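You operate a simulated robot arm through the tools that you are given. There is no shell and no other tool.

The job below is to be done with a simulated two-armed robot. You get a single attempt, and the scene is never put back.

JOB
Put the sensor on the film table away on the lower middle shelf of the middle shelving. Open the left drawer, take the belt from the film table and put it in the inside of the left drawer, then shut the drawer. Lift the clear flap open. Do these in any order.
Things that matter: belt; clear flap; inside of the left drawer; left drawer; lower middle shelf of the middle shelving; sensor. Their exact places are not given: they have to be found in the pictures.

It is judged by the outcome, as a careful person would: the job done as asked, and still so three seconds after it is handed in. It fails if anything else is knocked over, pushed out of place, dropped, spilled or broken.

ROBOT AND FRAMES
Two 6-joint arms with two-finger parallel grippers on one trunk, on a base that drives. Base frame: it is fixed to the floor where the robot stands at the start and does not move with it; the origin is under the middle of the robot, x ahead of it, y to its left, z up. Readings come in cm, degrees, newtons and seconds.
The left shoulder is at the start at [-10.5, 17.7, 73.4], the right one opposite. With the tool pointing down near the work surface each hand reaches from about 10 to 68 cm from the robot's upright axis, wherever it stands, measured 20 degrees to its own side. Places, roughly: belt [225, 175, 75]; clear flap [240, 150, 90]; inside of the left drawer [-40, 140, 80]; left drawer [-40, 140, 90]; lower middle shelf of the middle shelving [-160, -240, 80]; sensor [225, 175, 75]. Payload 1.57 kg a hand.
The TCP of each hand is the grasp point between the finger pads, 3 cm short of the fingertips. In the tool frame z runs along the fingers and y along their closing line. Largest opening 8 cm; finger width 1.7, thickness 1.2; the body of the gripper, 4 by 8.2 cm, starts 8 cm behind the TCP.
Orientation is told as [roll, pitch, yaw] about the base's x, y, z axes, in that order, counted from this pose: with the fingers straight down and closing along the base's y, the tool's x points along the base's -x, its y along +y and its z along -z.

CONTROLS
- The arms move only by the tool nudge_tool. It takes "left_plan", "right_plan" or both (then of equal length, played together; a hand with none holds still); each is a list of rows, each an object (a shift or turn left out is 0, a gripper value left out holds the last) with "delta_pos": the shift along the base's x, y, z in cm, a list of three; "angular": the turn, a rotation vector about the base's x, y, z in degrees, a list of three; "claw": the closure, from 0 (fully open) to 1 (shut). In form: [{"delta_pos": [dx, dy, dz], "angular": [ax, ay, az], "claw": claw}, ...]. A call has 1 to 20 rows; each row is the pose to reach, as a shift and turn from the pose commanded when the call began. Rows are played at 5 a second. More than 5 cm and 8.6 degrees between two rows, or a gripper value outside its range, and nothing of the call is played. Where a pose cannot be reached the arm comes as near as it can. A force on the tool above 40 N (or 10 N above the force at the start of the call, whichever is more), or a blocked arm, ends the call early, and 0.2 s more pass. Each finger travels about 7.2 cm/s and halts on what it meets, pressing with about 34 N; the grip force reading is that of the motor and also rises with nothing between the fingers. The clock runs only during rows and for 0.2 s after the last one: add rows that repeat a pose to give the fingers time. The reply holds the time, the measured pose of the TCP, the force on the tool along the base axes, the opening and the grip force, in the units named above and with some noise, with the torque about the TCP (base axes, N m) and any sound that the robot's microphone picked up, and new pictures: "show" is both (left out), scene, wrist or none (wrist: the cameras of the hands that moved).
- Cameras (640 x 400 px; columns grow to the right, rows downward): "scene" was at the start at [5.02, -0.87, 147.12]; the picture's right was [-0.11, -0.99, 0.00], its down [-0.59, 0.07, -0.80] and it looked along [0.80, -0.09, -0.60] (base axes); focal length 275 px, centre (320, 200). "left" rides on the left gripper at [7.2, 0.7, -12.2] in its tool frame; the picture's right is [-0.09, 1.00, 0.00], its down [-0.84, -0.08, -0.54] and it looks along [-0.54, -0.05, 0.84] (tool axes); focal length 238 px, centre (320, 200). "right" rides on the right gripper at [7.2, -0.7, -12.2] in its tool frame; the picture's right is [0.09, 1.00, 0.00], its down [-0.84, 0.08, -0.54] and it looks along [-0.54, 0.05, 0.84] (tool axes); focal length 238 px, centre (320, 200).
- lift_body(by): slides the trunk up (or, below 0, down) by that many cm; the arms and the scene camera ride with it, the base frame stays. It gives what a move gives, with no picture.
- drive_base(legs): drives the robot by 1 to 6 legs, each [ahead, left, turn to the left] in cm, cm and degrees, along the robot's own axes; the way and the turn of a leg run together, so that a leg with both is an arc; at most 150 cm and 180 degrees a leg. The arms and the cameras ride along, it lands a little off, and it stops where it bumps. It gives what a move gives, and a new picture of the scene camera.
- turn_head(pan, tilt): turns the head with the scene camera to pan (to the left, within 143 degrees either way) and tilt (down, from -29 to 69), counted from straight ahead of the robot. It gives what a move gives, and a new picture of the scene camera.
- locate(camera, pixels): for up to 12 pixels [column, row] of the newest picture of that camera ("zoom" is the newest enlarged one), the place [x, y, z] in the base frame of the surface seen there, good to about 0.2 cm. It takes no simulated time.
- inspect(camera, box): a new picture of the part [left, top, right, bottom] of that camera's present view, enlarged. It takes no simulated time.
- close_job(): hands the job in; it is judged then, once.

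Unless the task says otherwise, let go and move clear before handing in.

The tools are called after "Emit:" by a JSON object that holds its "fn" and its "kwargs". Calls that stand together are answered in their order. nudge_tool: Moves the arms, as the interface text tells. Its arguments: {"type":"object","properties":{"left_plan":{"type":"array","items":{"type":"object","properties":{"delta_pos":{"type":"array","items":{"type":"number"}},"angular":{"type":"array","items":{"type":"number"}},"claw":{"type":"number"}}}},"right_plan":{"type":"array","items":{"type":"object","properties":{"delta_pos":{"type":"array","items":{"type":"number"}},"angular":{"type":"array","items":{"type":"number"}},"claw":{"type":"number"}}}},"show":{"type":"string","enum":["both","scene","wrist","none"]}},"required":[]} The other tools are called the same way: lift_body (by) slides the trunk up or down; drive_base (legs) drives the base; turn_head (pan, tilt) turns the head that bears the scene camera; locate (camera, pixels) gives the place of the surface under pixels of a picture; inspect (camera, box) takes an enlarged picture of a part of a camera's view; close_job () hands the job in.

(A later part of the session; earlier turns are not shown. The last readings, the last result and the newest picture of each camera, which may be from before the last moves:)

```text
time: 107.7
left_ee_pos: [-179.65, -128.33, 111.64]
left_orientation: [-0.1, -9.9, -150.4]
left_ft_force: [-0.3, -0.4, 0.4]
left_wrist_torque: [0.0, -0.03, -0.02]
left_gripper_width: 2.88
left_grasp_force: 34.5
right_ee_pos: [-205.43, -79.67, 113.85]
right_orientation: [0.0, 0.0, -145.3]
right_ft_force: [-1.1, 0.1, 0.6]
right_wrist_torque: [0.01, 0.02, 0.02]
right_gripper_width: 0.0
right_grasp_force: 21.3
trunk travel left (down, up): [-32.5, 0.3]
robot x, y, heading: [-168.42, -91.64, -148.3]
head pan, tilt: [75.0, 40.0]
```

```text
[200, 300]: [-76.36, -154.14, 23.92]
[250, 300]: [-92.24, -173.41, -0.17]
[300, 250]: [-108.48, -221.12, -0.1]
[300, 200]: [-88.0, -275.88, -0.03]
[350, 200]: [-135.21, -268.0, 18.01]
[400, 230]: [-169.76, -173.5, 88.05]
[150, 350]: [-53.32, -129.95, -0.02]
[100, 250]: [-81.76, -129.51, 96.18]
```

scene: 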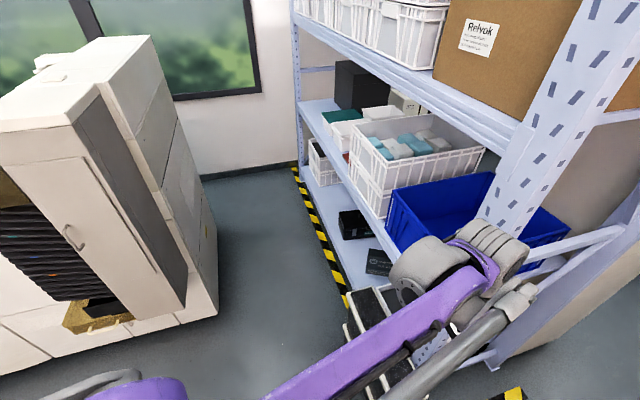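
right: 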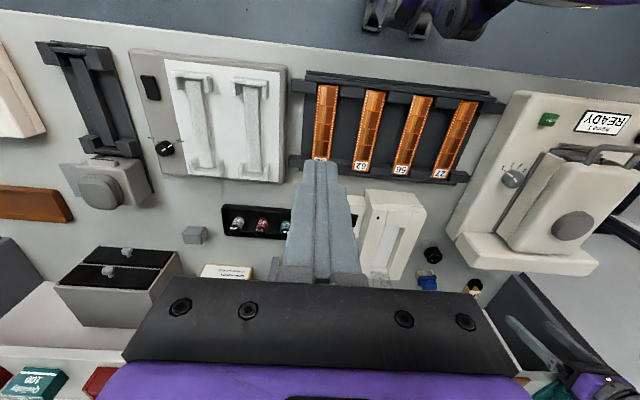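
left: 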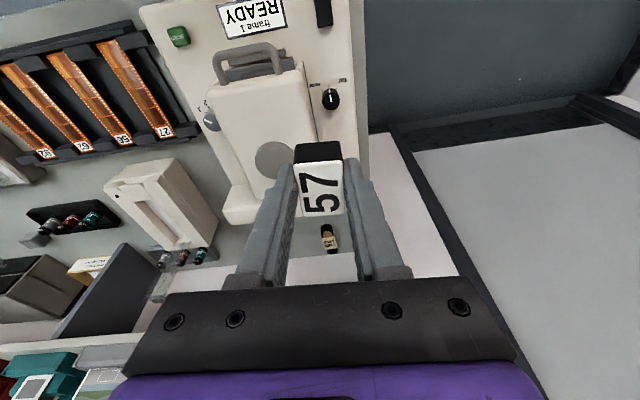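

Robot at n≈−191, clear of printer (n −147) and cases (n −219). Strafing left along the aisle in two legs with a check between.

Emit:
{"fn": "drive_base", "kwargs": {"legs": [[0, 90, 0]]}}

Emit:
{"fn": "turn_head", "kwargs": {"pan": 30, "tilt": 40}}

```text
time: 115.9
left_ee_pos: [-130.88, -202.88, 111.68]
left_orientation: [0.0, -10.0, -149.2]
left_ft_force: [-0.5, -0.2, -1.0]
left_wrist_torque: [-0.04, -0.04, 0.0]
left_gripper_width: 2.88
left_grasp_force: 34.2
right_ee_pos: [-157.75, -154.84, 113.83]
right_orientation: [0.0, 0.1, -144.1]
right_ft_force: [-0.7, 0.3, -0.4]
right_wrist_torque: [-0.04, -0.03, 0.03]
right_gripper_width: 0.0
right_grasp_force: 22.1
trunk travel left (down, up): [-32.5, 0.3]
robot x, y, heading: [-120.25, -166.19, -146.6]
head pan, tilt: [75.0, 40.0]
```

scene: 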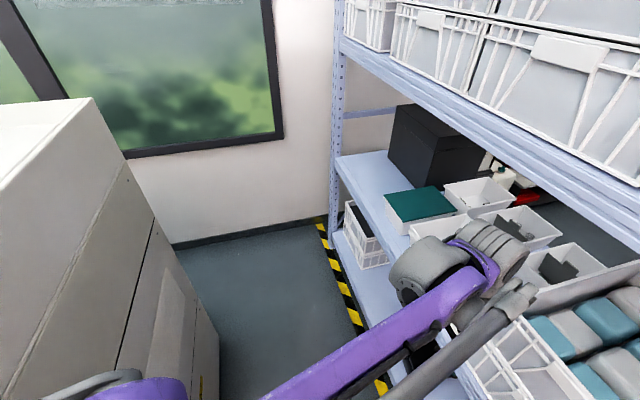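

```text
time: 117.0
left_ee_pos: [-130.9, -202.86, 111.62]
left_orientation: [-0.2, -10.0, -149.2]
left_ft_force: [0.4, 0.0, -0.4]
left_wrist_torque: [-0.06, 0.03, -0.01]
left_gripper_width: 2.86
left_grasp_force: 33.9
right_ee_pos: [-157.64, -154.91, 113.94]
right_orientation: [0.0, -0.1, -144.2]
right_ft_force: [-0.2, -0.2, 0.5]
right_wrist_torque: [-0.04, -0.03, 0.01]
right_gripper_width: 0.0
right_grasp_force: 20.9
trunk travel left (down, up): [-32.5, 0.3]
robot x, y, heading: [-120.19, -166.27, -146.5]
head pan, tilt: [30.0, 40.0]
```

scene: 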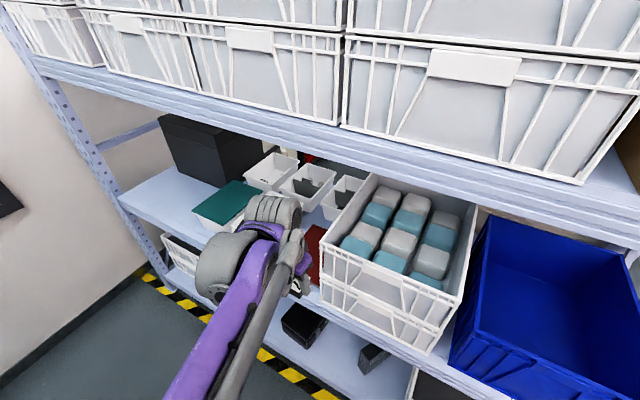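

Now at l≈−77, n≈−190, heading −146.5°. Another 74 cm left with a small heading correction.

Emit:
{"fn": "drive_base", "kwargs": {"legs": [[1, 74, -1.5]]}}

Emit:
{"fn": "turn_head", "kwargs": {"pan": 15, "tilt": 45}}

Emit:
{"fn": "inspect", "kwargs": {"camera": "scene", "box": [60, 100, 380, 300]}}

```text
time: 123.9
left_ee_pos: [-92.98, -264.99, 111.7]
left_orientation: [-0.1, -10.0, -150.7]
left_ft_force: [0.0, 0.5, -0.9]
left_wrist_torque: [0.02, 0.02, 0.01]
left_gripper_width: 2.87
left_grasp_force: 33.9
right_ee_pos: [-118.59, -216.45, 113.81]
right_orientation: [0.0, 0.0, -145.5]
right_ft_force: [-0.7, 0.5, 0.2]
right_wrist_torque: [-0.01, -0.01, 0.03]
right_gripper_width: 0.0
right_grasp_force: 21.0
trunk travel left (down, up): [-32.5, 0.3]
robot x, y, heading: [-81.4, -228.53, -148.1]
head pan, tilt: [30.0, 40.0]
```

scene: 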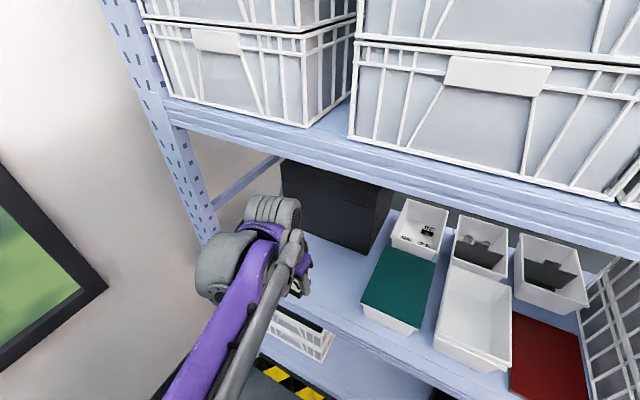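

```text
time: 124.6
left_ee_pos: [-92.92, -265.07, 111.64]
left_orientation: [-0.2, -10.0, -150.6]
left_ft_force: [-0.3, 0.1, 0.0]
left_wrist_torque: [0.01, -0.02, -0.01]
left_gripper_width: 2.85
left_grasp_force: 34.4
right_ee_pos: [-118.55, -216.52, 113.89]
right_orientation: [0.0, 0.0, -145.5]
right_ft_force: [-0.7, 0.0, 0.4]
right_wrist_torque: [0.01, -0.02, 0.02]
right_gripper_width: 0.0
right_grasp_force: 21.2
trunk travel left (down, up): [-32.5, 0.3]
robot x, y, heading: [-81.27, -228.46, -147.9]
head pan, tilt: [15.0, 45.0]
```

scene: 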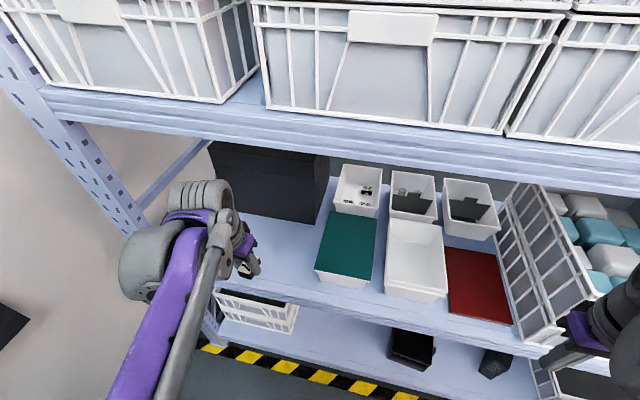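

```text
2.00 times, centred on (220, 200) of scene
```

zoom: 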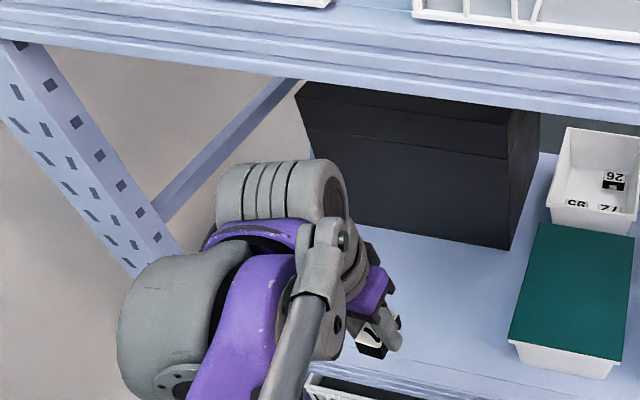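

The free shelf patch is right of the left hand, at (270–310, 230–280) in the scene. I'll measure it and plan the placing.

Emit:
{"fn": "locate", "kwargs": {"camera": "scene", "pixels": [[270, 240], [290, 240], [305, 250], [290, 265], [280, 280], [265, 285], [300, 285], [318, 275], [330, 290], [310, 215], [240, 215], [268, 292]]}}

Emit:
{"fn": "inspect", "kwargs": {"camera": "left", "box": [0, 0, 640, 400]}}

```text
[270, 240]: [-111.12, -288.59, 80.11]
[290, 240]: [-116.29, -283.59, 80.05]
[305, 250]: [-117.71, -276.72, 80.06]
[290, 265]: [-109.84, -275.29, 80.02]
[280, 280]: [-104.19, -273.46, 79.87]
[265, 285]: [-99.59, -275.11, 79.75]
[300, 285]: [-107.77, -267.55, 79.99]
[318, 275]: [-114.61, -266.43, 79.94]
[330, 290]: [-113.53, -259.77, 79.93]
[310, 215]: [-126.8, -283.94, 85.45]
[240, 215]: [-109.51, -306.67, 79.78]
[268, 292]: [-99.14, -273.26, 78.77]
```

```text
1.00 times, centred on (320, 200) of left (not enlarged: the box is as wide or as high as the picture)
```

zoom: 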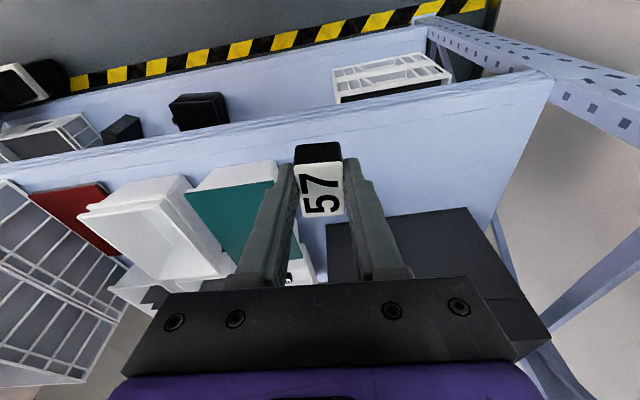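

Free patch: n' −235…−259, l' −200…−162 (shelf z≈80). I bring the sensor down to z≈95 and in over the shelf toward [-110.8,-278.3].

Emit:
{"fn": "nudge_tool", "kwargs": {"left_plan": [{"delta_pos": [0, 0, -4]}, {"delta_pos": [0, 0, -8]}, {"delta_pos": [0, 0, -12]}, {"delta_pos": [-2, -1.5, -15]}, {"delta_pos": [-5.2, -3.9, -16]}, {"delta_pos": [-8.4, -6.3, -16]}, {"delta_pos": [-11.6, -8.7, -16]}, {"delta_pos": [-14.8, -11.1, -16]}, {"delta_pos": [-17.9, -13.3, -16]}], "show": "both"}}

```text
time: 126.6
left_ee_pos: [-111.04, -278.67, 95.85]
left_orientation: [-0.1, -10.1, -150.5]
left_ft_force: [0.0, -0.5, -0.8]
left_wrist_torque: [0.01, -0.01, 0.02]
left_gripper_width: 2.89
left_grasp_force: 34.0
right_ee_pos: [-118.65, -216.41, 113.85]
right_orientation: [-0.1, 0.0, -145.5]
right_ft_force: [-0.5, -0.2, 0.6]
right_wrist_torque: [-0.04, -0.01, -0.02]
right_gripper_width: 0.0
right_grasp_force: 21.4
trunk travel left (down, up): [-32.5, 0.3]
robot x, y, heading: [-81.55, -228.29, -148.2]
head pan, tilt: [15.0, 45.0]
```

scene: 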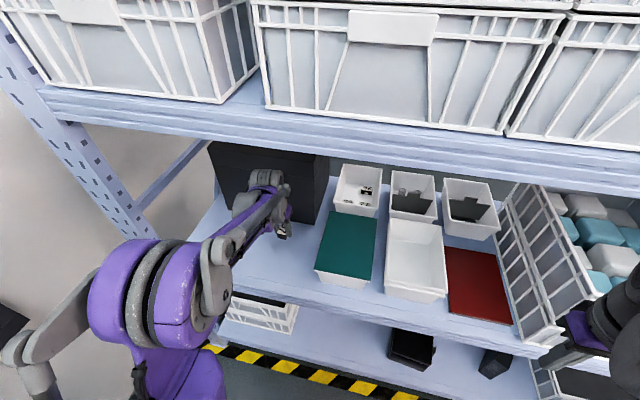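
left: 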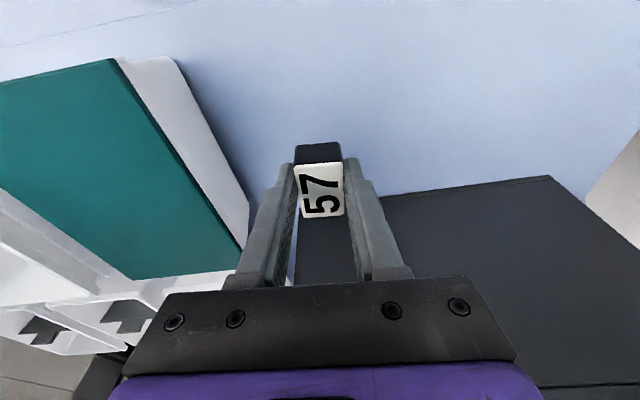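

Emit:
{"fn": "locate", "kwargs": {"camera": "left", "pixels": [[450, 192], [540, 180], [400, 198], [320, 130], [240, 180], [245, 205], [190, 70], [305, 235], [320, 100]]}}

```text
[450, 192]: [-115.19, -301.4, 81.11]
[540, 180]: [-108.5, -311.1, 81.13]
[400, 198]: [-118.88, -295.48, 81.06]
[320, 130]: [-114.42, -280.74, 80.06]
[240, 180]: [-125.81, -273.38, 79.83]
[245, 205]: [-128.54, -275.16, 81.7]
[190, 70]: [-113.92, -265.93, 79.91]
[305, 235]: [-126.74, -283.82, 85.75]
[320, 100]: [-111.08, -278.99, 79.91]
```

Below the sensor is clear shelf (≈12 cm to the bin, 16 cm to the black box). Lowering.

Emit:
{"fn": "nudge_tool", "kwargs": {"left_plan": [{"delta_pos": [0, 0, -3]}, {"delta_pos": [0, 0, -6]}, {"delta_pos": [0, 0, -9]}, {"delta_pos": [0, 0, -11]}, {"delta_pos": [0, 0, -11.8]}, {"delta_pos": [0, 0, -12.2]}, {"delta_pos": [0, 0, -12.2]}], "show": "wrist"}}

Emit:
{"fn": "inspect", "kwargs": {"camera": "left", "box": [220, 90, 420, 230]}}

```text
time: 128.2
left_ee_pos: [-110.65, -278.45, 83.41]
left_orientation: [0.0, -10.0, -150.6]
left_ft_force: [0.3, 0.0, -0.9]
left_wrist_torque: [-0.02, 0.01, -0.01]
left_gripper_width: 2.86
left_grasp_force: 34.1
right_ee_pos: [-118.47, -216.48, 113.85]
right_orientation: [0.0, 0.0, -145.5]
right_ft_force: [-0.9, 0.5, 0.6]
right_wrist_torque: [0.01, 0.0, -0.03]
right_gripper_width: 0.0
right_grasp_force: 21.2
trunk travel left (down, up): [-32.5, 0.3]
robot x, y, heading: [-81.36, -228.72, -147.9]
head pan, tilt: [15.0, 45.0]
```

left: 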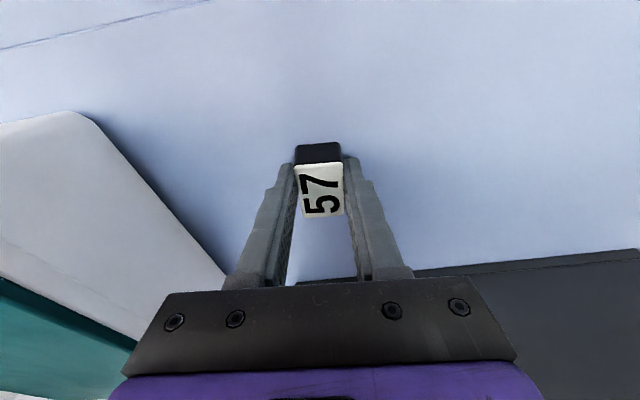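

```text
2.86 times, centred on (320, 160) of left
```

zoom: 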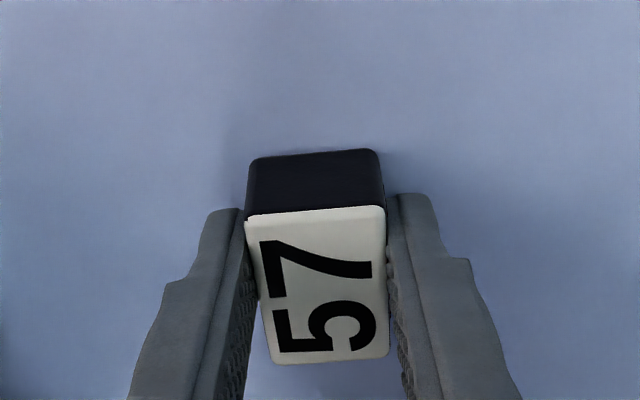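

Emit:
{"fn": "locate", "kwargs": {"camera": "left", "pixels": [[320, 190], [320, 180], [318, 150], [320, 205], [320, 135]]}}

Emit:
{"fn": "nudge_tool", "kwargs": {"left_plan": [{"delta_pos": [0, 0, -0.15]}, {"delta_pos": [0, 0, -0.15]}], "show": "none"}}

```text
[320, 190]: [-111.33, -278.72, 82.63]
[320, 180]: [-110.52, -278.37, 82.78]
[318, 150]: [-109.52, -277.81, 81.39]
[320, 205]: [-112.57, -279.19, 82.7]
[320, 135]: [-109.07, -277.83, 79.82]
```

```text
time: 128.8
left_ee_pos: [-110.77, -278.24, 83.33]
left_orientation: [-0.1, -9.9, -150.6]
left_ft_force: [0.2, -0.3, 0.4]
left_wrist_torque: [0.04, 0.0, -0.01]
left_gripper_width: 2.87
left_grasp_force: 34.3
right_ee_pos: [-118.57, -216.35, 113.9]
right_orientation: [0.1, 0.0, -145.5]
right_ft_force: [0.2, 0.4, 0.0]
right_wrist_torque: [0.01, -0.01, -0.01]
right_gripper_width: 0.0
right_grasp_force: 21.3
trunk travel left (down, up): [-32.5, 0.3]
robot x, y, heading: [-81.2, -228.73, -148.3]
head pan, tilt: [15.0, 45.0]
```

The sensor's top is at 82.6–82.7, i.e. essentially on the shelf. I open and lift clear.

Emit:
{"fn": "nudge_tool", "kwargs": {"left_plan": [{"delta_pos": [0, 0, -0.1], "claw": 0.6}, {"delta_pos": [0, 0, -0.1], "claw": 0.4}, {"delta_pos": [0, 0, -0.1], "claw": 0.4}, {"delta_pos": [0, 0, 3], "claw": 0.4}, {"delta_pos": [0, 0, 7], "claw": 0.4}, {"delta_pos": [0, 0, 11], "claw": 0.4}], "show": "both"}}

Emit:
{"fn": "inspect", "kwargs": {"camera": "left", "box": [220, 60, 420, 200]}}

```text
time: 130.2
left_ee_pos: [-110.81, -278.32, 94.31]
left_orientation: [-0.2, -10.1, -150.5]
left_ft_force: [-1.5, -1.0, -0.4]
left_wrist_torque: [0.03, 0.0, 0.01]
left_gripper_width: 4.8
left_grasp_force: 0.1
right_ee_pos: [-118.52, -216.3, 113.81]
right_orientation: [0.0, 0.0, -145.5]
right_ft_force: [0.9, 0.6, -0.1]
right_wrist_torque: [-0.02, 0.0, -0.02]
right_gripper_width: 0.01
right_grasp_force: 21.8
trunk travel left (down, up): [-32.5, 0.3]
robot x, y, heading: [-81.34, -228.77, -147.9]
head pan, tilt: [15.0, 45.0]
```

scene: 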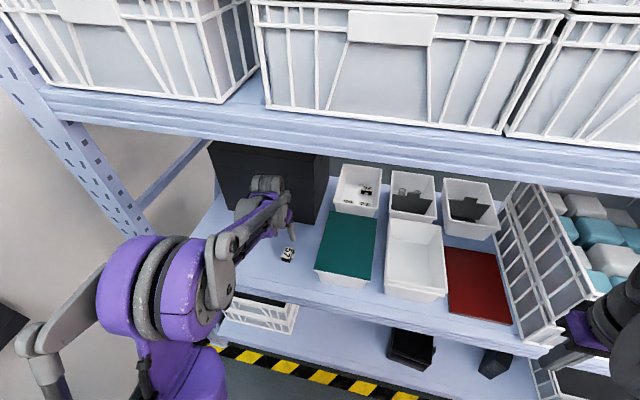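
left: 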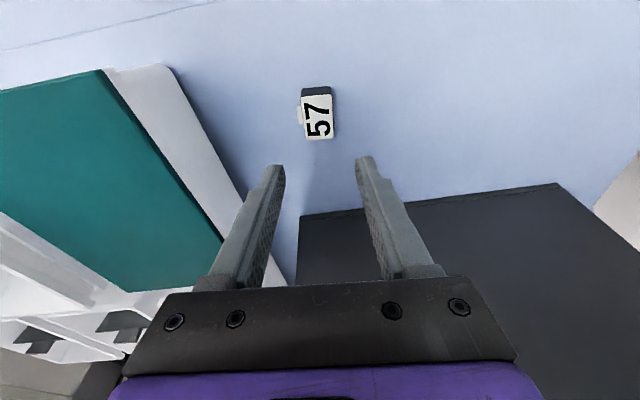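

```text
2.86 times, centred on (320, 130) of left
```

zoom: 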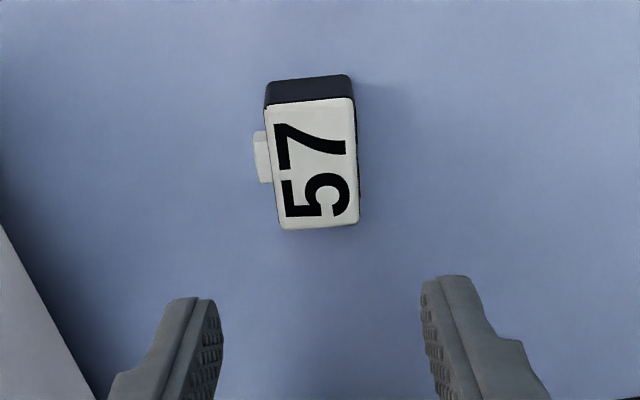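

The sensor "57" rests upright on the lower middle shelf. I retract the left hand out of the shelving.

Emit:
{"fn": "nudge_tool", "kwargs": {"left_plan": [{"delta_pos": [3.2, 2.4, 1]}, {"delta_pos": [6.4, 4.8, 2]}, {"delta_pos": [9.6, 7.2, 2]}, {"delta_pos": [12.8, 9.6, 2]}, {"delta_pos": [16, 12, 3]}, {"delta_pos": [18.5, 13.9, 6]}, {"delta_pos": [18.5, 13.9, 10]}, {"delta_pos": [18.5, 13.9, 14]}, {"delta_pos": [18.5, 13.9, 17]}], "show": "scene"}}

Emit:
{"fn": "inspect", "kwargs": {"camera": "scene", "box": [200, 180, 380, 320]}}

```text
time: 132.2
left_ee_pos: [-92.52, -264.37, 111.36]
left_orientation: [-0.1, -9.9, -150.7]
left_ft_force: [0.0, -0.4, -0.8]
left_wrist_torque: [0.01, 0.0, 0.01]
left_gripper_width: 4.8
left_grasp_force: 0.0
right_ee_pos: [-118.44, -216.43, 113.83]
right_orientation: [0.0, 0.1, -145.6]
right_ft_force: [-0.4, -0.2, 0.1]
right_wrist_torque: [0.01, 0.02, 0.0]
right_gripper_width: 0.01
right_grasp_force: 21.4
trunk travel left (down, up): [-32.5, 0.3]
robot x, y, heading: [-81.58, -228.5, -148.0]
head pan, tilt: [15.0, 45.0]
```

scene: 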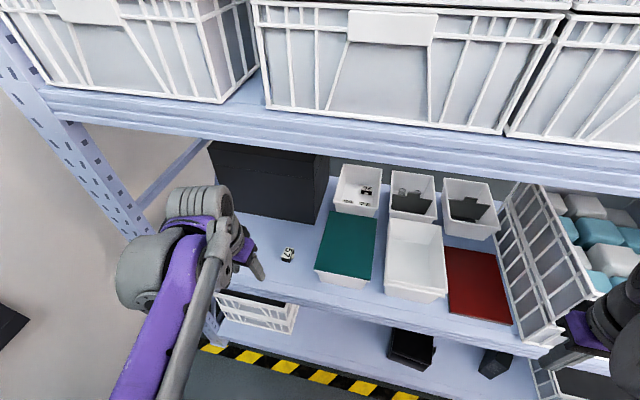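

```text
2.86 times, centred on (290, 250) of scene
```

zoom: 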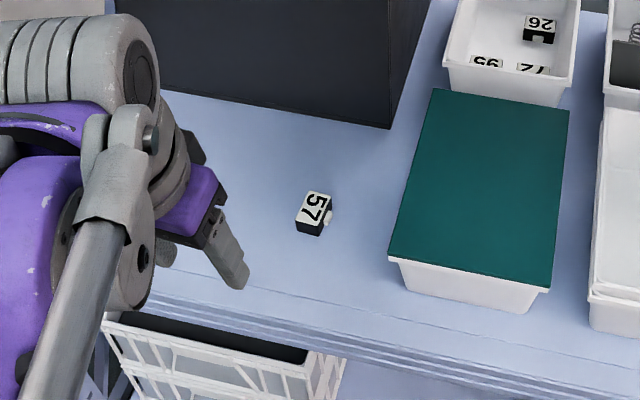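

Sensor is in place at [−111,−278]. I retrace the aisle: strafe right in two legs, checking pose.

Emit:
{"fn": "drive_base", "kwargs": {"legs": [[0, -82, 0]]}}

```text
time: 139.9
left_ee_pos: [-136.5, -194.57, 111.3]
left_orientation: [-0.2, -10.0, -149.4]
left_ft_force: [0.9, 0.1, -0.9]
left_wrist_torque: [-0.01, -0.01, 0.01]
left_gripper_width: 4.81
left_grasp_force: 0.0
right_ee_pos: [-163.67, -147.16, 113.82]
right_orientation: [0.0, 0.0, -144.2]
right_ft_force: [0.2, 0.3, -0.2]
right_wrist_torque: [0.03, 0.02, 0.04]
right_gripper_width: 0.0
right_grasp_force: 21.3
trunk travel left (down, up): [-32.5, 0.3]
robot x, y, heading: [-126.3, -158.44, -146.8]
head pan, tilt: [15.0, 45.0]
```

scene: 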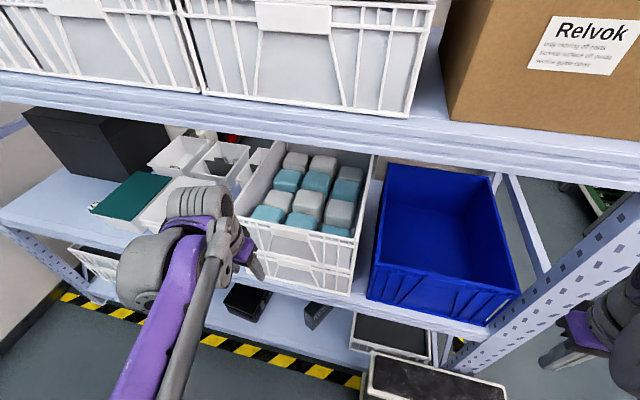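

Emit:
{"fn": "drive_base", "kwargs": {"legs": [[-1, -80, -1.3], [-75, 0, 0], [0, 0, 179]]}}

```text
time: 158.3
left_ee_pos: [-92.44, -16.28, 111.33]
left_orientation: [-0.1, -10.0, 27.8]
left_ft_force: [0.2, -0.2, -0.5]
left_wrist_torque: [0.0, -0.03, 0.01]
left_gripper_width: 4.8
left_grasp_force: 0.0
right_ee_pos: [-67.69, -65.05, 113.82]
right_orientation: [0.1, 0.0, 33.0]
right_ft_force: [0.4, 0.3, 0.4]
right_wrist_torque: [-0.04, 0.02, 0.04]
right_gripper_width: 0.02
right_grasp_force: 21.7
trunk travel left (down, up): [-32.5, 0.3]
robot x, y, heading: [-104.39, -51.73, 30.6]
head pan, tilt: [15.0, 45.0]
```

scene: 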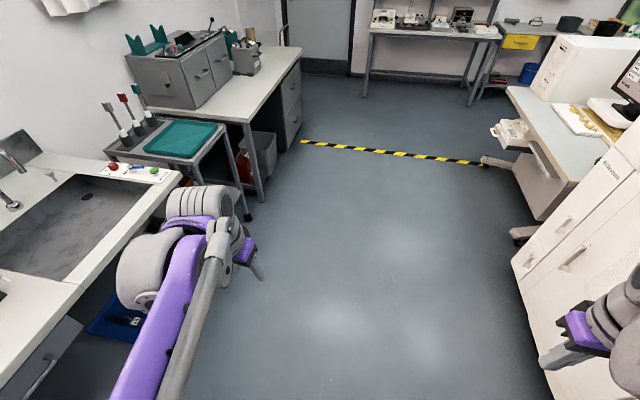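

Robot at (−104,−52), heading 30.6°, corridor clear ahead. Driving back toward the film table.

Emit:
{"fn": "drive_base", "kwargs": {"legs": [[0, 0, 1.5], [150, 0, 0], [130, 0, 0]]}}

Emit:
{"fn": "turn_head", "kwargs": {"pan": -5, "tilt": 45}}

```text
time: 172.4
left_ee_pos: [148.35, 135.04, 111.45]
left_orientation: [0.0, -9.9, 29.1]
left_ft_force: [0.6, -0.4, 0.3]
left_wrist_torque: [0.0, -0.01, -0.03]
left_gripper_width: 4.81
left_grasp_force: 0.1
right_ee_pos: [174.25, 86.9, 113.9]
right_orientation: [0.0, 0.1, 34.2]
right_ft_force: [-0.4, -0.2, -0.3]
right_wrist_torque: [0.01, 0.0, -0.02]
right_gripper_width: 0.01
right_grasp_force: 20.8
trunk travel left (down, up): [-32.5, 0.3]
robot x, y, heading: [137.1, 99.34, 31.7]
head pan, tilt: [15.0, 45.0]
```

scene: 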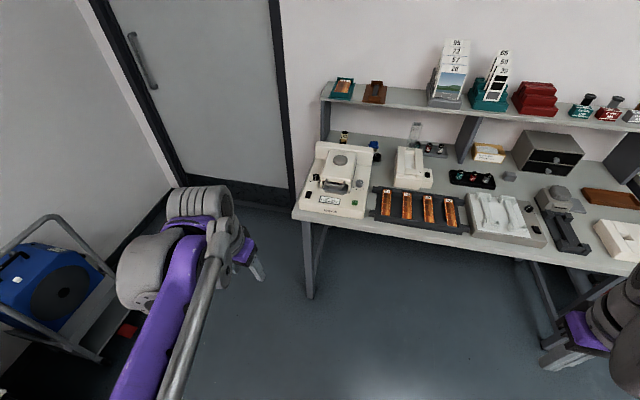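

```text
time: 173.2
left_ee_pos: [148.47, 135.01, 111.31]
left_orientation: [-0.2, -10.0, 29.2]
left_ft_force: [0.8, 0.0, 0.2]
left_wrist_torque: [-0.02, 0.02, 0.01]
left_gripper_width: 4.78
left_grasp_force: 0.1
right_ee_pos: [174.38, 86.81, 113.87]
right_orientation: [0.0, 0.1, 34.2]
right_ft_force: [-0.1, -0.1, 0.6]
right_wrist_torque: [-0.02, -0.01, 0.0]
right_gripper_width: 0.03
right_grasp_force: 21.2
trunk travel left (down, up): [-32.5, 0.3]
robot x, y, heading: [137.36, 99.14, 31.7]
head pan, tilt: [-5.0, 45.0]
```

scene: 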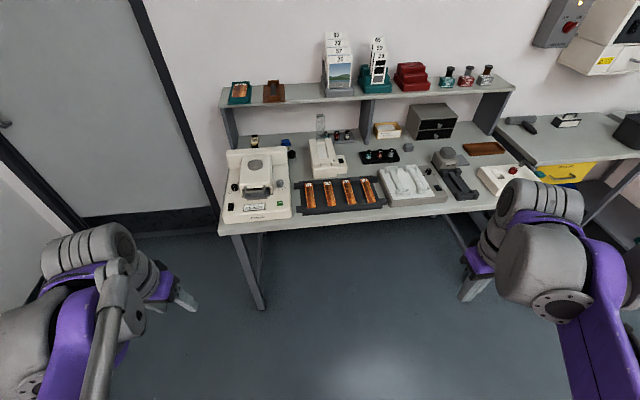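

The flap still stands open at (320,125). I drive the last 55 cm to the earlier working position.

Emit:
{"fn": "drive_base", "kwargs": {"legs": [[55, -2, 0.4]]}}

Emit:
{"fn": "turn_head", "kwargs": {"pan": 8, "tilt": 52}}

Emit:
{"fn": "inspect", "kwargs": {"camera": "scene", "box": [220, 100, 420, 240]}}

```text
time: 176.4
left_ee_pos: [195.35, 162.68, 111.38]
left_orientation: [-0.1, -10.1, 30.1]
left_ft_force: [0.8, 0.4, 0.3]
left_wrist_torque: [-0.03, -0.04, -0.01]
left_gripper_width: 4.79
left_grasp_force: 0.0
right_ee_pos: [221.85, 114.94, 113.89]
right_orientation: [0.0, 0.0, 35.1]
right_ft_force: [0.2, -0.8, 0.4]
right_wrist_torque: [0.03, -0.02, -0.01]
right_gripper_width: 0.0
right_grasp_force: 21.4
trunk travel left (down, up): [-32.5, 0.3]
robot x, y, heading: [184.79, 126.65, 32.8]
head pan, tilt: [-5.0, 45.0]
```

scene: 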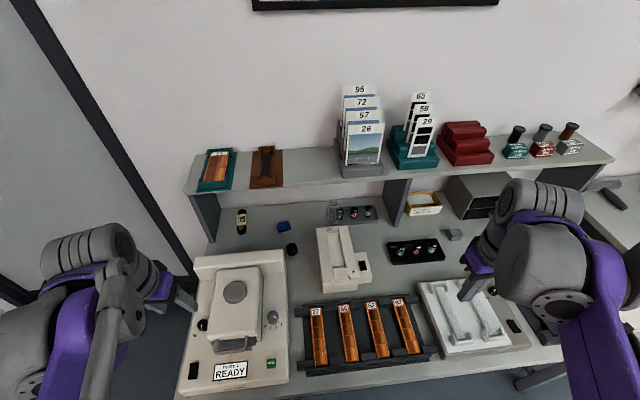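

```text
time: 177.2
left_ee_pos: [195.48, 162.73, 111.32]
left_orientation: [-0.1, -10.1, 30.0]
left_ft_force: [-0.7, -0.1, 0.0]
left_wrist_torque: [0.02, 0.02, 0.01]
left_gripper_width: 4.79
left_grasp_force: 0.1
right_ee_pos: [222.07, 115.02, 113.88]
right_orientation: [-0.1, -0.1, 35.1]
right_ft_force: [0.2, 0.1, -0.2]
right_wrist_torque: [0.02, 0.02, -0.02]
right_gripper_width: 0.01
right_grasp_force: 21.0
trunk travel left (down, up): [-32.5, 0.3]
robot x, y, heading: [185.23, 126.75, 32.5]
head pan, tilt: [8.0, 52.0]
```

scene: 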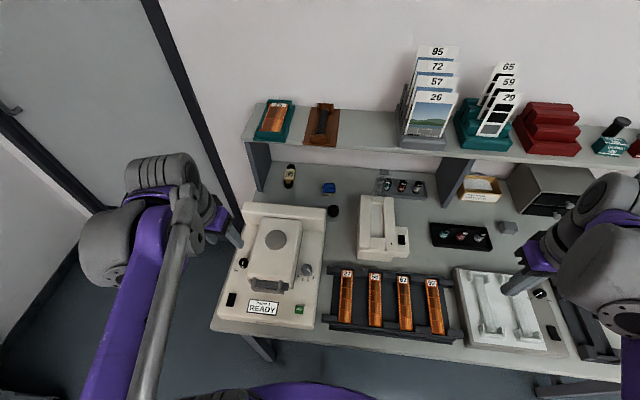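

```text
2.86 times, centred on (320, 170) of scene
```

zoom: 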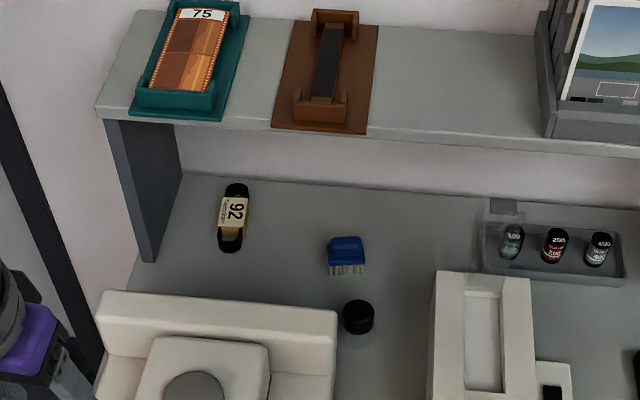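

Belt unchanged at zoom (233,215). I plan a 45° forward-tilted approach under the shelf; first move to a pre-pose 24 cm back along the tool axis.

Emit:
{"fn": "nudge_tool", "kwargs": {"left_plan": [{"delta_pos": [2.9, 1.7, 0], "angular": [2.25, -3.75, 0.25], "claw": 0.2}, {"delta_pos": [5.9, 3.4, -0.5], "angular": [4.5, -7.5, 0.5]}, {"delta_pos": [8.8, 5.1, -1.5], "angular": [6.75, -11.25, 0.75]}, {"delta_pos": [11.7, 6.7, -3], "angular": [9, -15, 1]}, {"delta_pos": [14.7, 8.4, -5], "angular": [11.25, -18.75, 1.25]}, {"delta_pos": [17.6, 10.1, -7], "angular": [13.5, -22.5, 1.5]}, {"delta_pos": [20.6, 11.8, -9], "angular": [15.75, -26.25, 1.75]}, {"delta_pos": [23.5, 13.5, -11.3], "angular": [18, -30, 2]}, {"delta_pos": [23.5, 13.5, -11.3], "angular": [18, -30, 2]}], "show": "both"}}

Emit:
{"fn": "inspect", "kwargs": {"camera": "left", "box": [230, 0, 430, 140]}}

```text
time: 179.2
left_ee_pos: [218.61, 176.34, 100.16]
left_orientation: [-0.3, -45.1, 32.1]
left_ft_force: [0.8, 0.8, -0.1]
left_wrist_torque: [0.01, -0.04, 0.02]
left_gripper_width: 6.37
left_grasp_force: 0.0
right_ee_pos: [221.82, 114.92, 113.97]
right_orientation: [-0.1, 0.0, 35.1]
right_ft_force: [-0.9, -0.1, 0.5]
right_wrist_torque: [0.04, 0.01, -0.03]
right_gripper_width: 0.0
right_grasp_force: 21.6
trunk travel left (down, up): [-32.5, 0.3]
robot x, y, heading: [184.58, 126.84, 32.7]
head pan, tilt: [8.0, 52.0]
```

scene: 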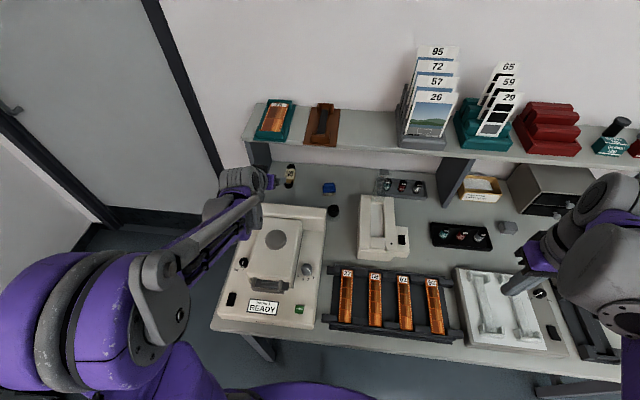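
left: 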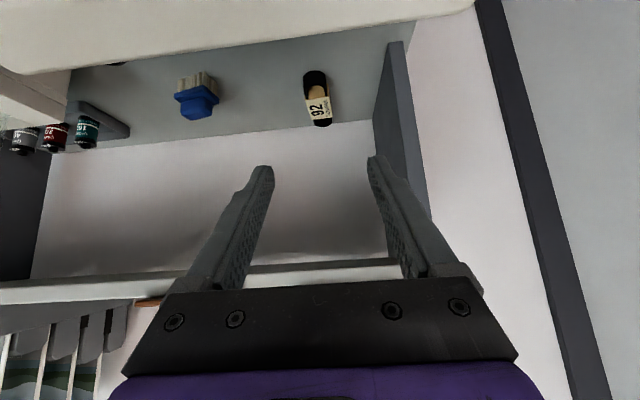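

```text
2.86 times, centred on (330, 70) of left
```

zoom: 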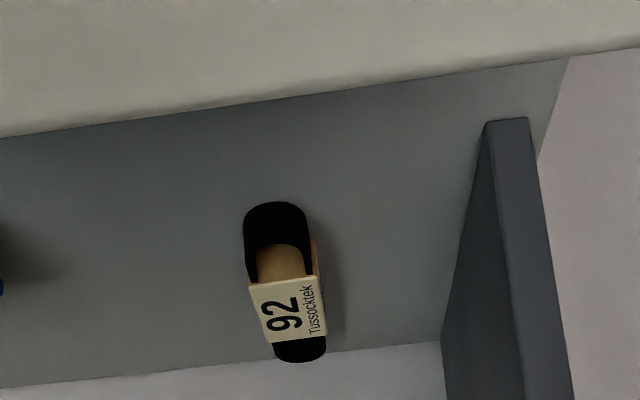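

Emit:
{"fn": "locate", "kwargs": {"camera": "left", "pixels": [[306, 99], [326, 96], [313, 119], [328, 117], [319, 108], [312, 73], [323, 125], [316, 90], [318, 84]]}}

Emit:
{"fn": "inspect", "kwargs": {"camera": "left", "box": [280, 60, 360, 140]}}

```text
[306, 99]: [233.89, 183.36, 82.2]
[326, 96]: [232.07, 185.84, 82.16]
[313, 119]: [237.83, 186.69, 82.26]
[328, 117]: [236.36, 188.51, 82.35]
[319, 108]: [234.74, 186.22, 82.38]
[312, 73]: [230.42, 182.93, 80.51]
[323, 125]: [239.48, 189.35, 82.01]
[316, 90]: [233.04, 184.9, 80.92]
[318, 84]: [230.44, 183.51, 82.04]
```

```text
5.00 times, centred on (320, 100) of left
```

zoom: 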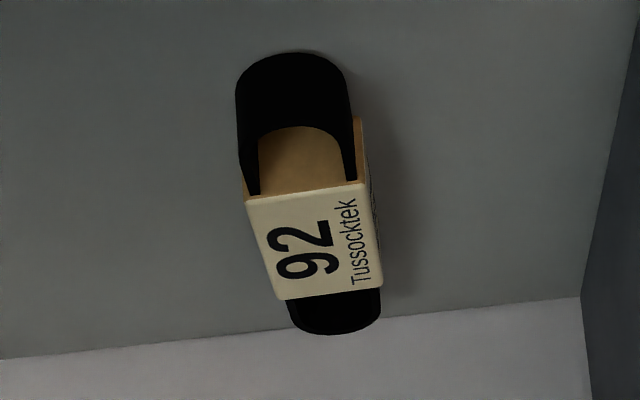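

Sleeve centre ≈[235.0,186.1], width ≈3.0 cm, heading ≈35°. I slide in along the tool axis most of the way with +3° yaw and re-check.

Emit:
{"fn": "nudge_tool", "kwargs": {"left_plan": [{"delta_pos": [2.8, 1.65, -3.2], "angular": [0, 0, 1]}, {"delta_pos": [5.6, 3.3, -6.4], "angular": [0, 0, 2]}, {"delta_pos": [8.5, 5.0, -9.7], "angular": [0, 0, 3]}, {"delta_pos": [10.5, 6.2, -12], "angular": [0, 0, 3]}, {"delta_pos": [10.5, 6.2, -12], "angular": [0, 0, 3]}], "show": "both"}}

Emit:
{"fn": "inspect", "kwargs": {"camera": "left", "box": [230, 60, 430, 200]}}

```text
time: 180.1
left_ee_pos: [227.27, 181.17, 90.17]
left_orientation: [-0.1, -44.4, 35.2]
left_ft_force: [-7.1, -7.2, 17.2]
left_wrist_torque: [-1.28, 1.8, 0.19]
left_gripper_width: 6.43
left_grasp_force: 0.0
right_ee_pos: [221.88, 114.95, 113.9]
right_orientation: [0.0, -0.1, 35.2]
right_ft_force: [0.4, -0.8, 0.1]
right_wrist_torque: [0.01, 0.01, -0.01]
right_gripper_width: 0.03
right_grasp_force: 21.4
trunk travel left (down, up): [-32.5, 0.3]
robot x, y, heading: [184.7, 127.03, 32.7]
head pan, tilt: [8.0, 52.0]
stopped in row 4 (left hand): the force on the tool passed its limit at 109 N (the readings are from after the stop); the commanded pose is now the measured one
```

scene: 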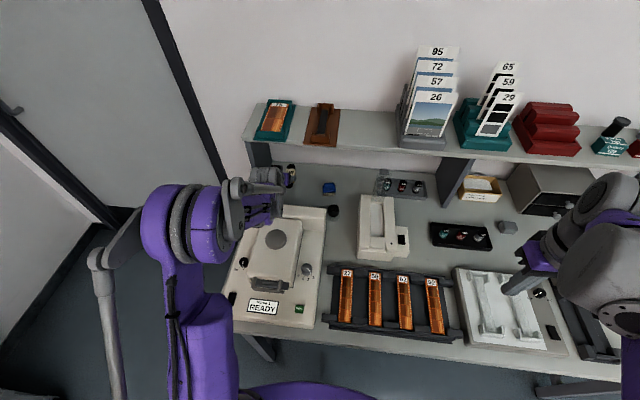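
left: 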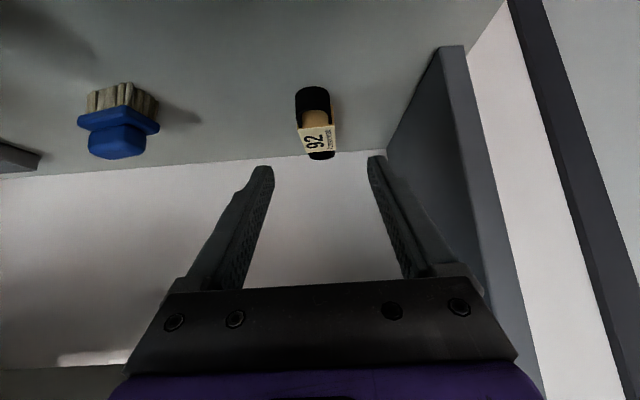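

```text
2.86 times, centred on (330, 130) of left
```

zoom: 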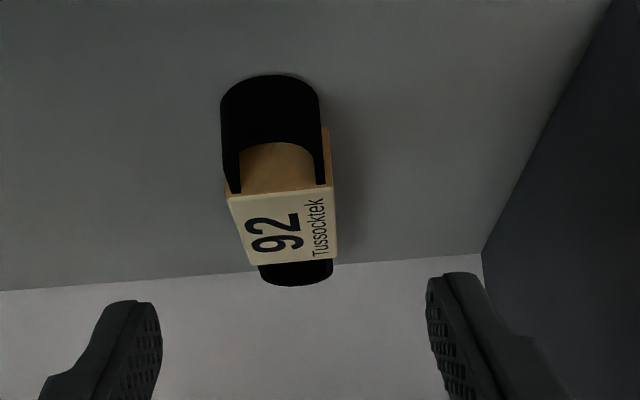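

A collision: the force on the tool was up and back, so the wrist's underside touched the Relvak's back panel. I retreat along the axis and check whether anything moved.

Emit:
{"fn": "nudge_tool", "kwargs": {"left_plan": [{"delta_pos": [-0.5, -0.3, 1.5]}, {"delta_pos": [-2.5, -1.7, 4]}, {"delta_pos": [-5, -3.4, 6.5]}, {"delta_pos": [-8, -5, 9]}, {"delta_pos": [-8, -5, 10]}], "show": "both"}}

Emit:
{"fn": "locate", "kwargs": {"camera": "scene", "pixels": [[245, 206], [310, 209], [216, 320], [316, 327], [290, 207], [270, 310], [325, 240], [265, 215]]}}

Emit:
{"fn": "inspect", "kwargs": {"camera": "scene", "box": [180, 140, 380, 340]}}

```text
time: 181.2
left_ee_pos: [219.53, 176.35, 100.04]
left_orientation: [-0.1, -44.4, 35.1]
left_ft_force: [0.6, 0.0, -0.1]
left_wrist_torque: [0.02, 0.02, 0.01]
left_gripper_width: 6.41
left_grasp_force: 0.0
right_ee_pos: [222.07, 115.11, 113.8]
right_orientation: [-0.1, 0.1, 35.1]
right_ft_force: [0.7, 0.5, -1.0]
right_wrist_torque: [0.02, 0.01, -0.02]
right_gripper_width: 0.0
right_grasp_force: 21.0
trunk travel left (down, up): [-32.5, 0.3]
robot x, y, heading: [184.95, 126.61, 32.7]
head pan, tilt: [8.0, 52.0]
```

scene: 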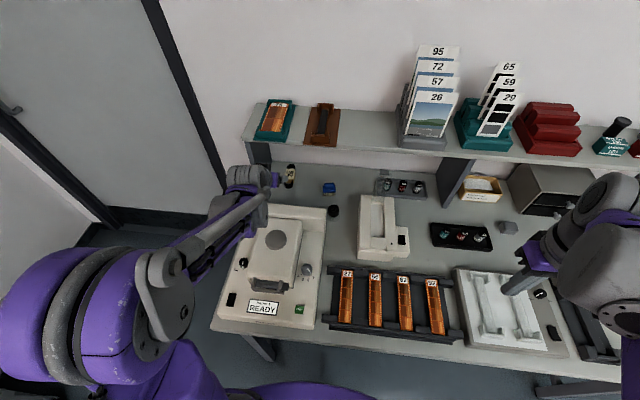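
left: 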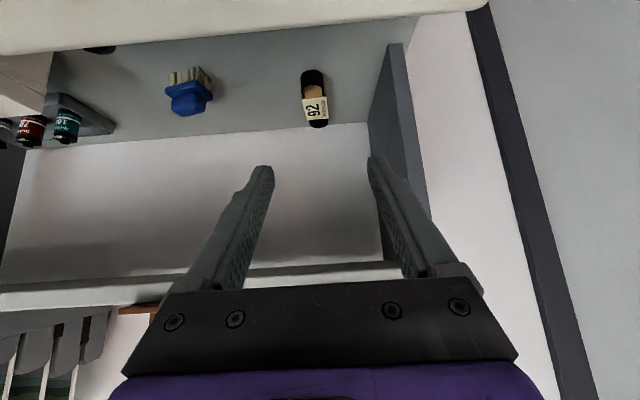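

```text
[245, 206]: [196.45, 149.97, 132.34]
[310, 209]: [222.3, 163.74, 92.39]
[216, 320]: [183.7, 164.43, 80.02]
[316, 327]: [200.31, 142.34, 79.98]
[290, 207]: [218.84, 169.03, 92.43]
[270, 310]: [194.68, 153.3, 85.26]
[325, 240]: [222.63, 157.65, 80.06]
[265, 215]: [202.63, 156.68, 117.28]
```

```text
2.00 times, centred on (280, 240) of scene
```

zoom: 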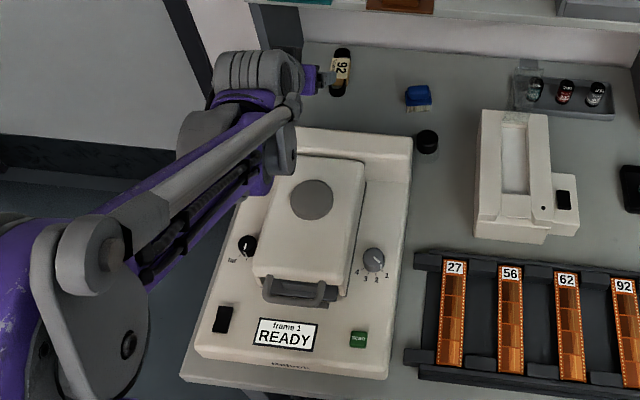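

The Relvak appears unmoved; the likely culprit is the camera housing (7 cm below the axis) clipping the panel corner. I'll use an L-shaped path: down to z≈92 in front of the shelf, forward under the shelf, then down.

Emit:
{"fn": "nudge_tool", "kwargs": {"left_plan": [{"delta_pos": [2.88, 1.47, -2]}, {"delta_pos": [5.75, 2.94, -4.5]}, {"delta_pos": [5.75, 2.94, -7]}, {"delta_pos": [5.75, 2.94, -8.0]}, {"delta_pos": [8.37, 4.78, -8.3]}, {"delta_pos": [11.08, 6.67, -8.4]}, {"delta_pos": [11.08, 6.67, -8.4]}], "show": "both"}}

Emit:
{"fn": "inspect", "kwargs": {"camera": "left", "box": [230, 60, 430, 200]}}

```text
time: 182.8
left_ee_pos: [230.6, 183.08, 91.47]
left_orientation: [-0.2, -44.5, 35.1]
left_ft_force: [0.7, 0.5, 0.4]
left_wrist_torque: [0.0, 0.01, -0.01]
left_gripper_width: 6.37
left_grasp_force: 0.1
right_ee_pos: [222.01, 115.04, 113.87]
right_orientation: [0.0, 0.0, 35.1]
right_ft_force: [-0.2, -0.6, 0.2]
right_wrist_torque: [-0.04, 0.02, -0.02]
right_gripper_width: 0.0
right_grasp_force: 21.2
trunk travel left (down, up): [-32.5, 0.3]
robot x, y, heading: [184.46, 126.95, 32.4]
head pan, tilt: [8.0, 52.0]
```

scene: 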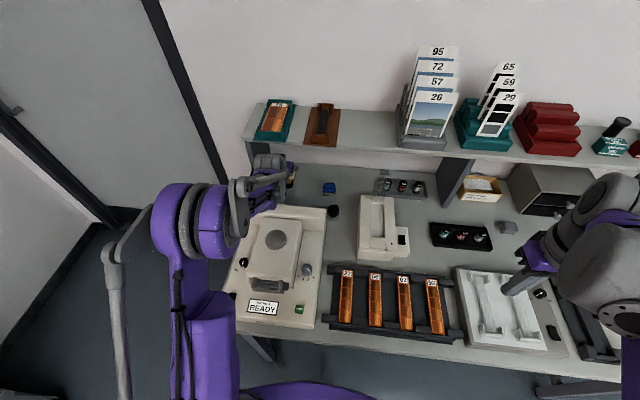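
left: 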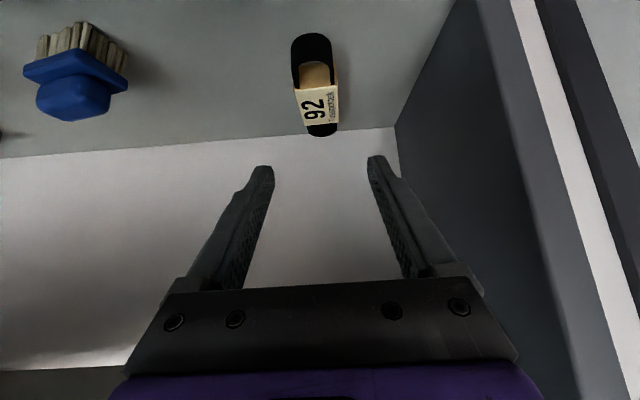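

```text
2.86 times, centred on (330, 130) of left
```

zoom: 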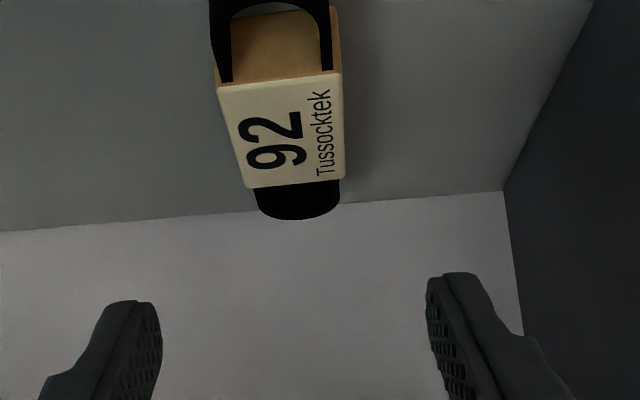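

No contact; the label centre is 5.2 cm ahead and 0.1 cm left of the TCP. I descend to straddle the sleeve.

Emit:
{"fn": "nudge_tool", "kwargs": {"left_plan": [{"delta_pos": [0.7, 0.5, -2.1]}, {"delta_pos": [1.4, 1.05, -4.2]}, {"delta_pos": [2.15, 1.6, -6.4]}, {"delta_pos": [2.8, 2.1, -7.8]}, {"delta_pos": [2.8, 2.1, -7.8]}], "show": "wrist"}}

Emit:
{"fn": "inspect", "kwargs": {"camera": "left", "box": [230, 90, 430, 230]}}

```text
time: 184.1
left_ee_pos: [233.38, 185.14, 83.7]
left_orientation: [-0.2, -44.5, 35.1]
left_ft_force: [0.4, -0.6, -0.3]
left_wrist_torque: [-0.03, 0.0, 0.0]
left_gripper_width: 6.39
left_grasp_force: 0.1
right_ee_pos: [222.07, 115.03, 113.9]
right_orientation: [0.1, 0.1, 35.1]
right_ft_force: [0.1, 0.5, 0.7]
right_wrist_torque: [-0.01, 0.03, 0.02]
right_gripper_width: 0.01
right_grasp_force: 21.3
trunk travel left (down, up): [-32.5, 0.3]
robot x, y, heading: [184.67, 126.71, 32.7]
head pan, tilt: [8.0, 52.0]
```

left: 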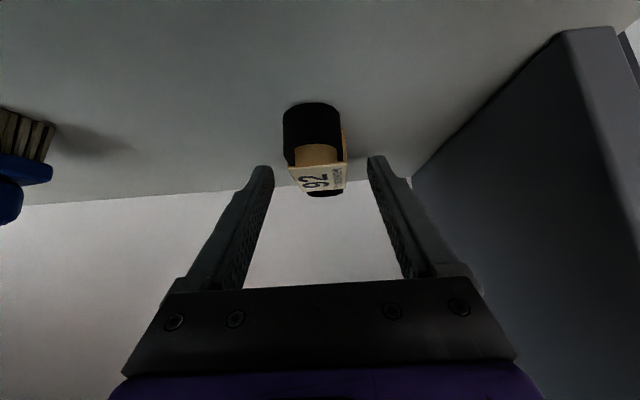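

```text
2.86 times, centred on (330, 160) of left
```

zoom: 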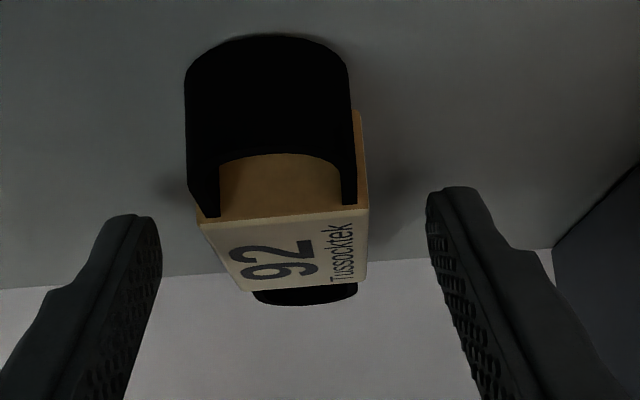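

Emit:
{"fn": "nudge_tool", "kwargs": {"left_plan": [{"delta_pos": [0, 0, -0.5]}, {"delta_pos": [0, 0, -0.5], "claw": 0.4}, {"delta_pos": [0, 0, -0.5], "claw": 0.7}, {"delta_pos": [0, 0, -0.5], "claw": 1}, {"delta_pos": [0, 0, -0.5], "claw": 1}, {"delta_pos": [0, 0, -0.5], "claw": 1}], "show": "wrist"}}

Emit:
{"fn": "inspect", "kwargs": {"camera": "left", "box": [230, 90, 430, 230]}}

```text
time: 185.4
left_ee_pos: [233.32, 185.07, 83.24]
left_orientation: [0.0, -44.5, 35.2]
left_ft_force: [0.9, -0.1, 0.1]
left_wrist_torque: [-0.01, -0.01, -0.01]
left_gripper_width: 3.53
left_grasp_force: 33.8
right_ee_pos: [222.06, 115.12, 113.85]
right_orientation: [0.0, 0.0, 35.1]
right_ft_force: [-0.5, -0.5, 0.0]
right_wrist_torque: [0.01, -0.03, 0.0]
right_gripper_width: 0.0
right_grasp_force: 21.2
trunk travel left (down, up): [-32.5, 0.3]
robot x, y, heading: [184.87, 126.68, 32.3]
head pan, tilt: [8.0, 52.0]
```

left: 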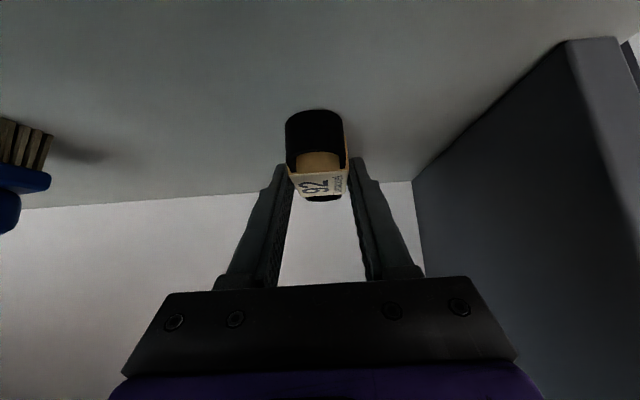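

```text
2.86 times, centred on (330, 160) of left
```

zoom: 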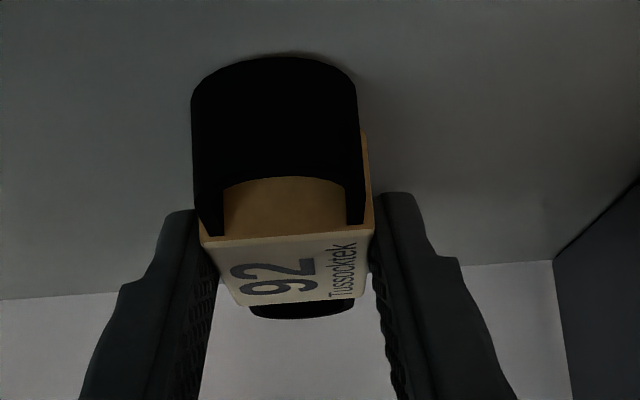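

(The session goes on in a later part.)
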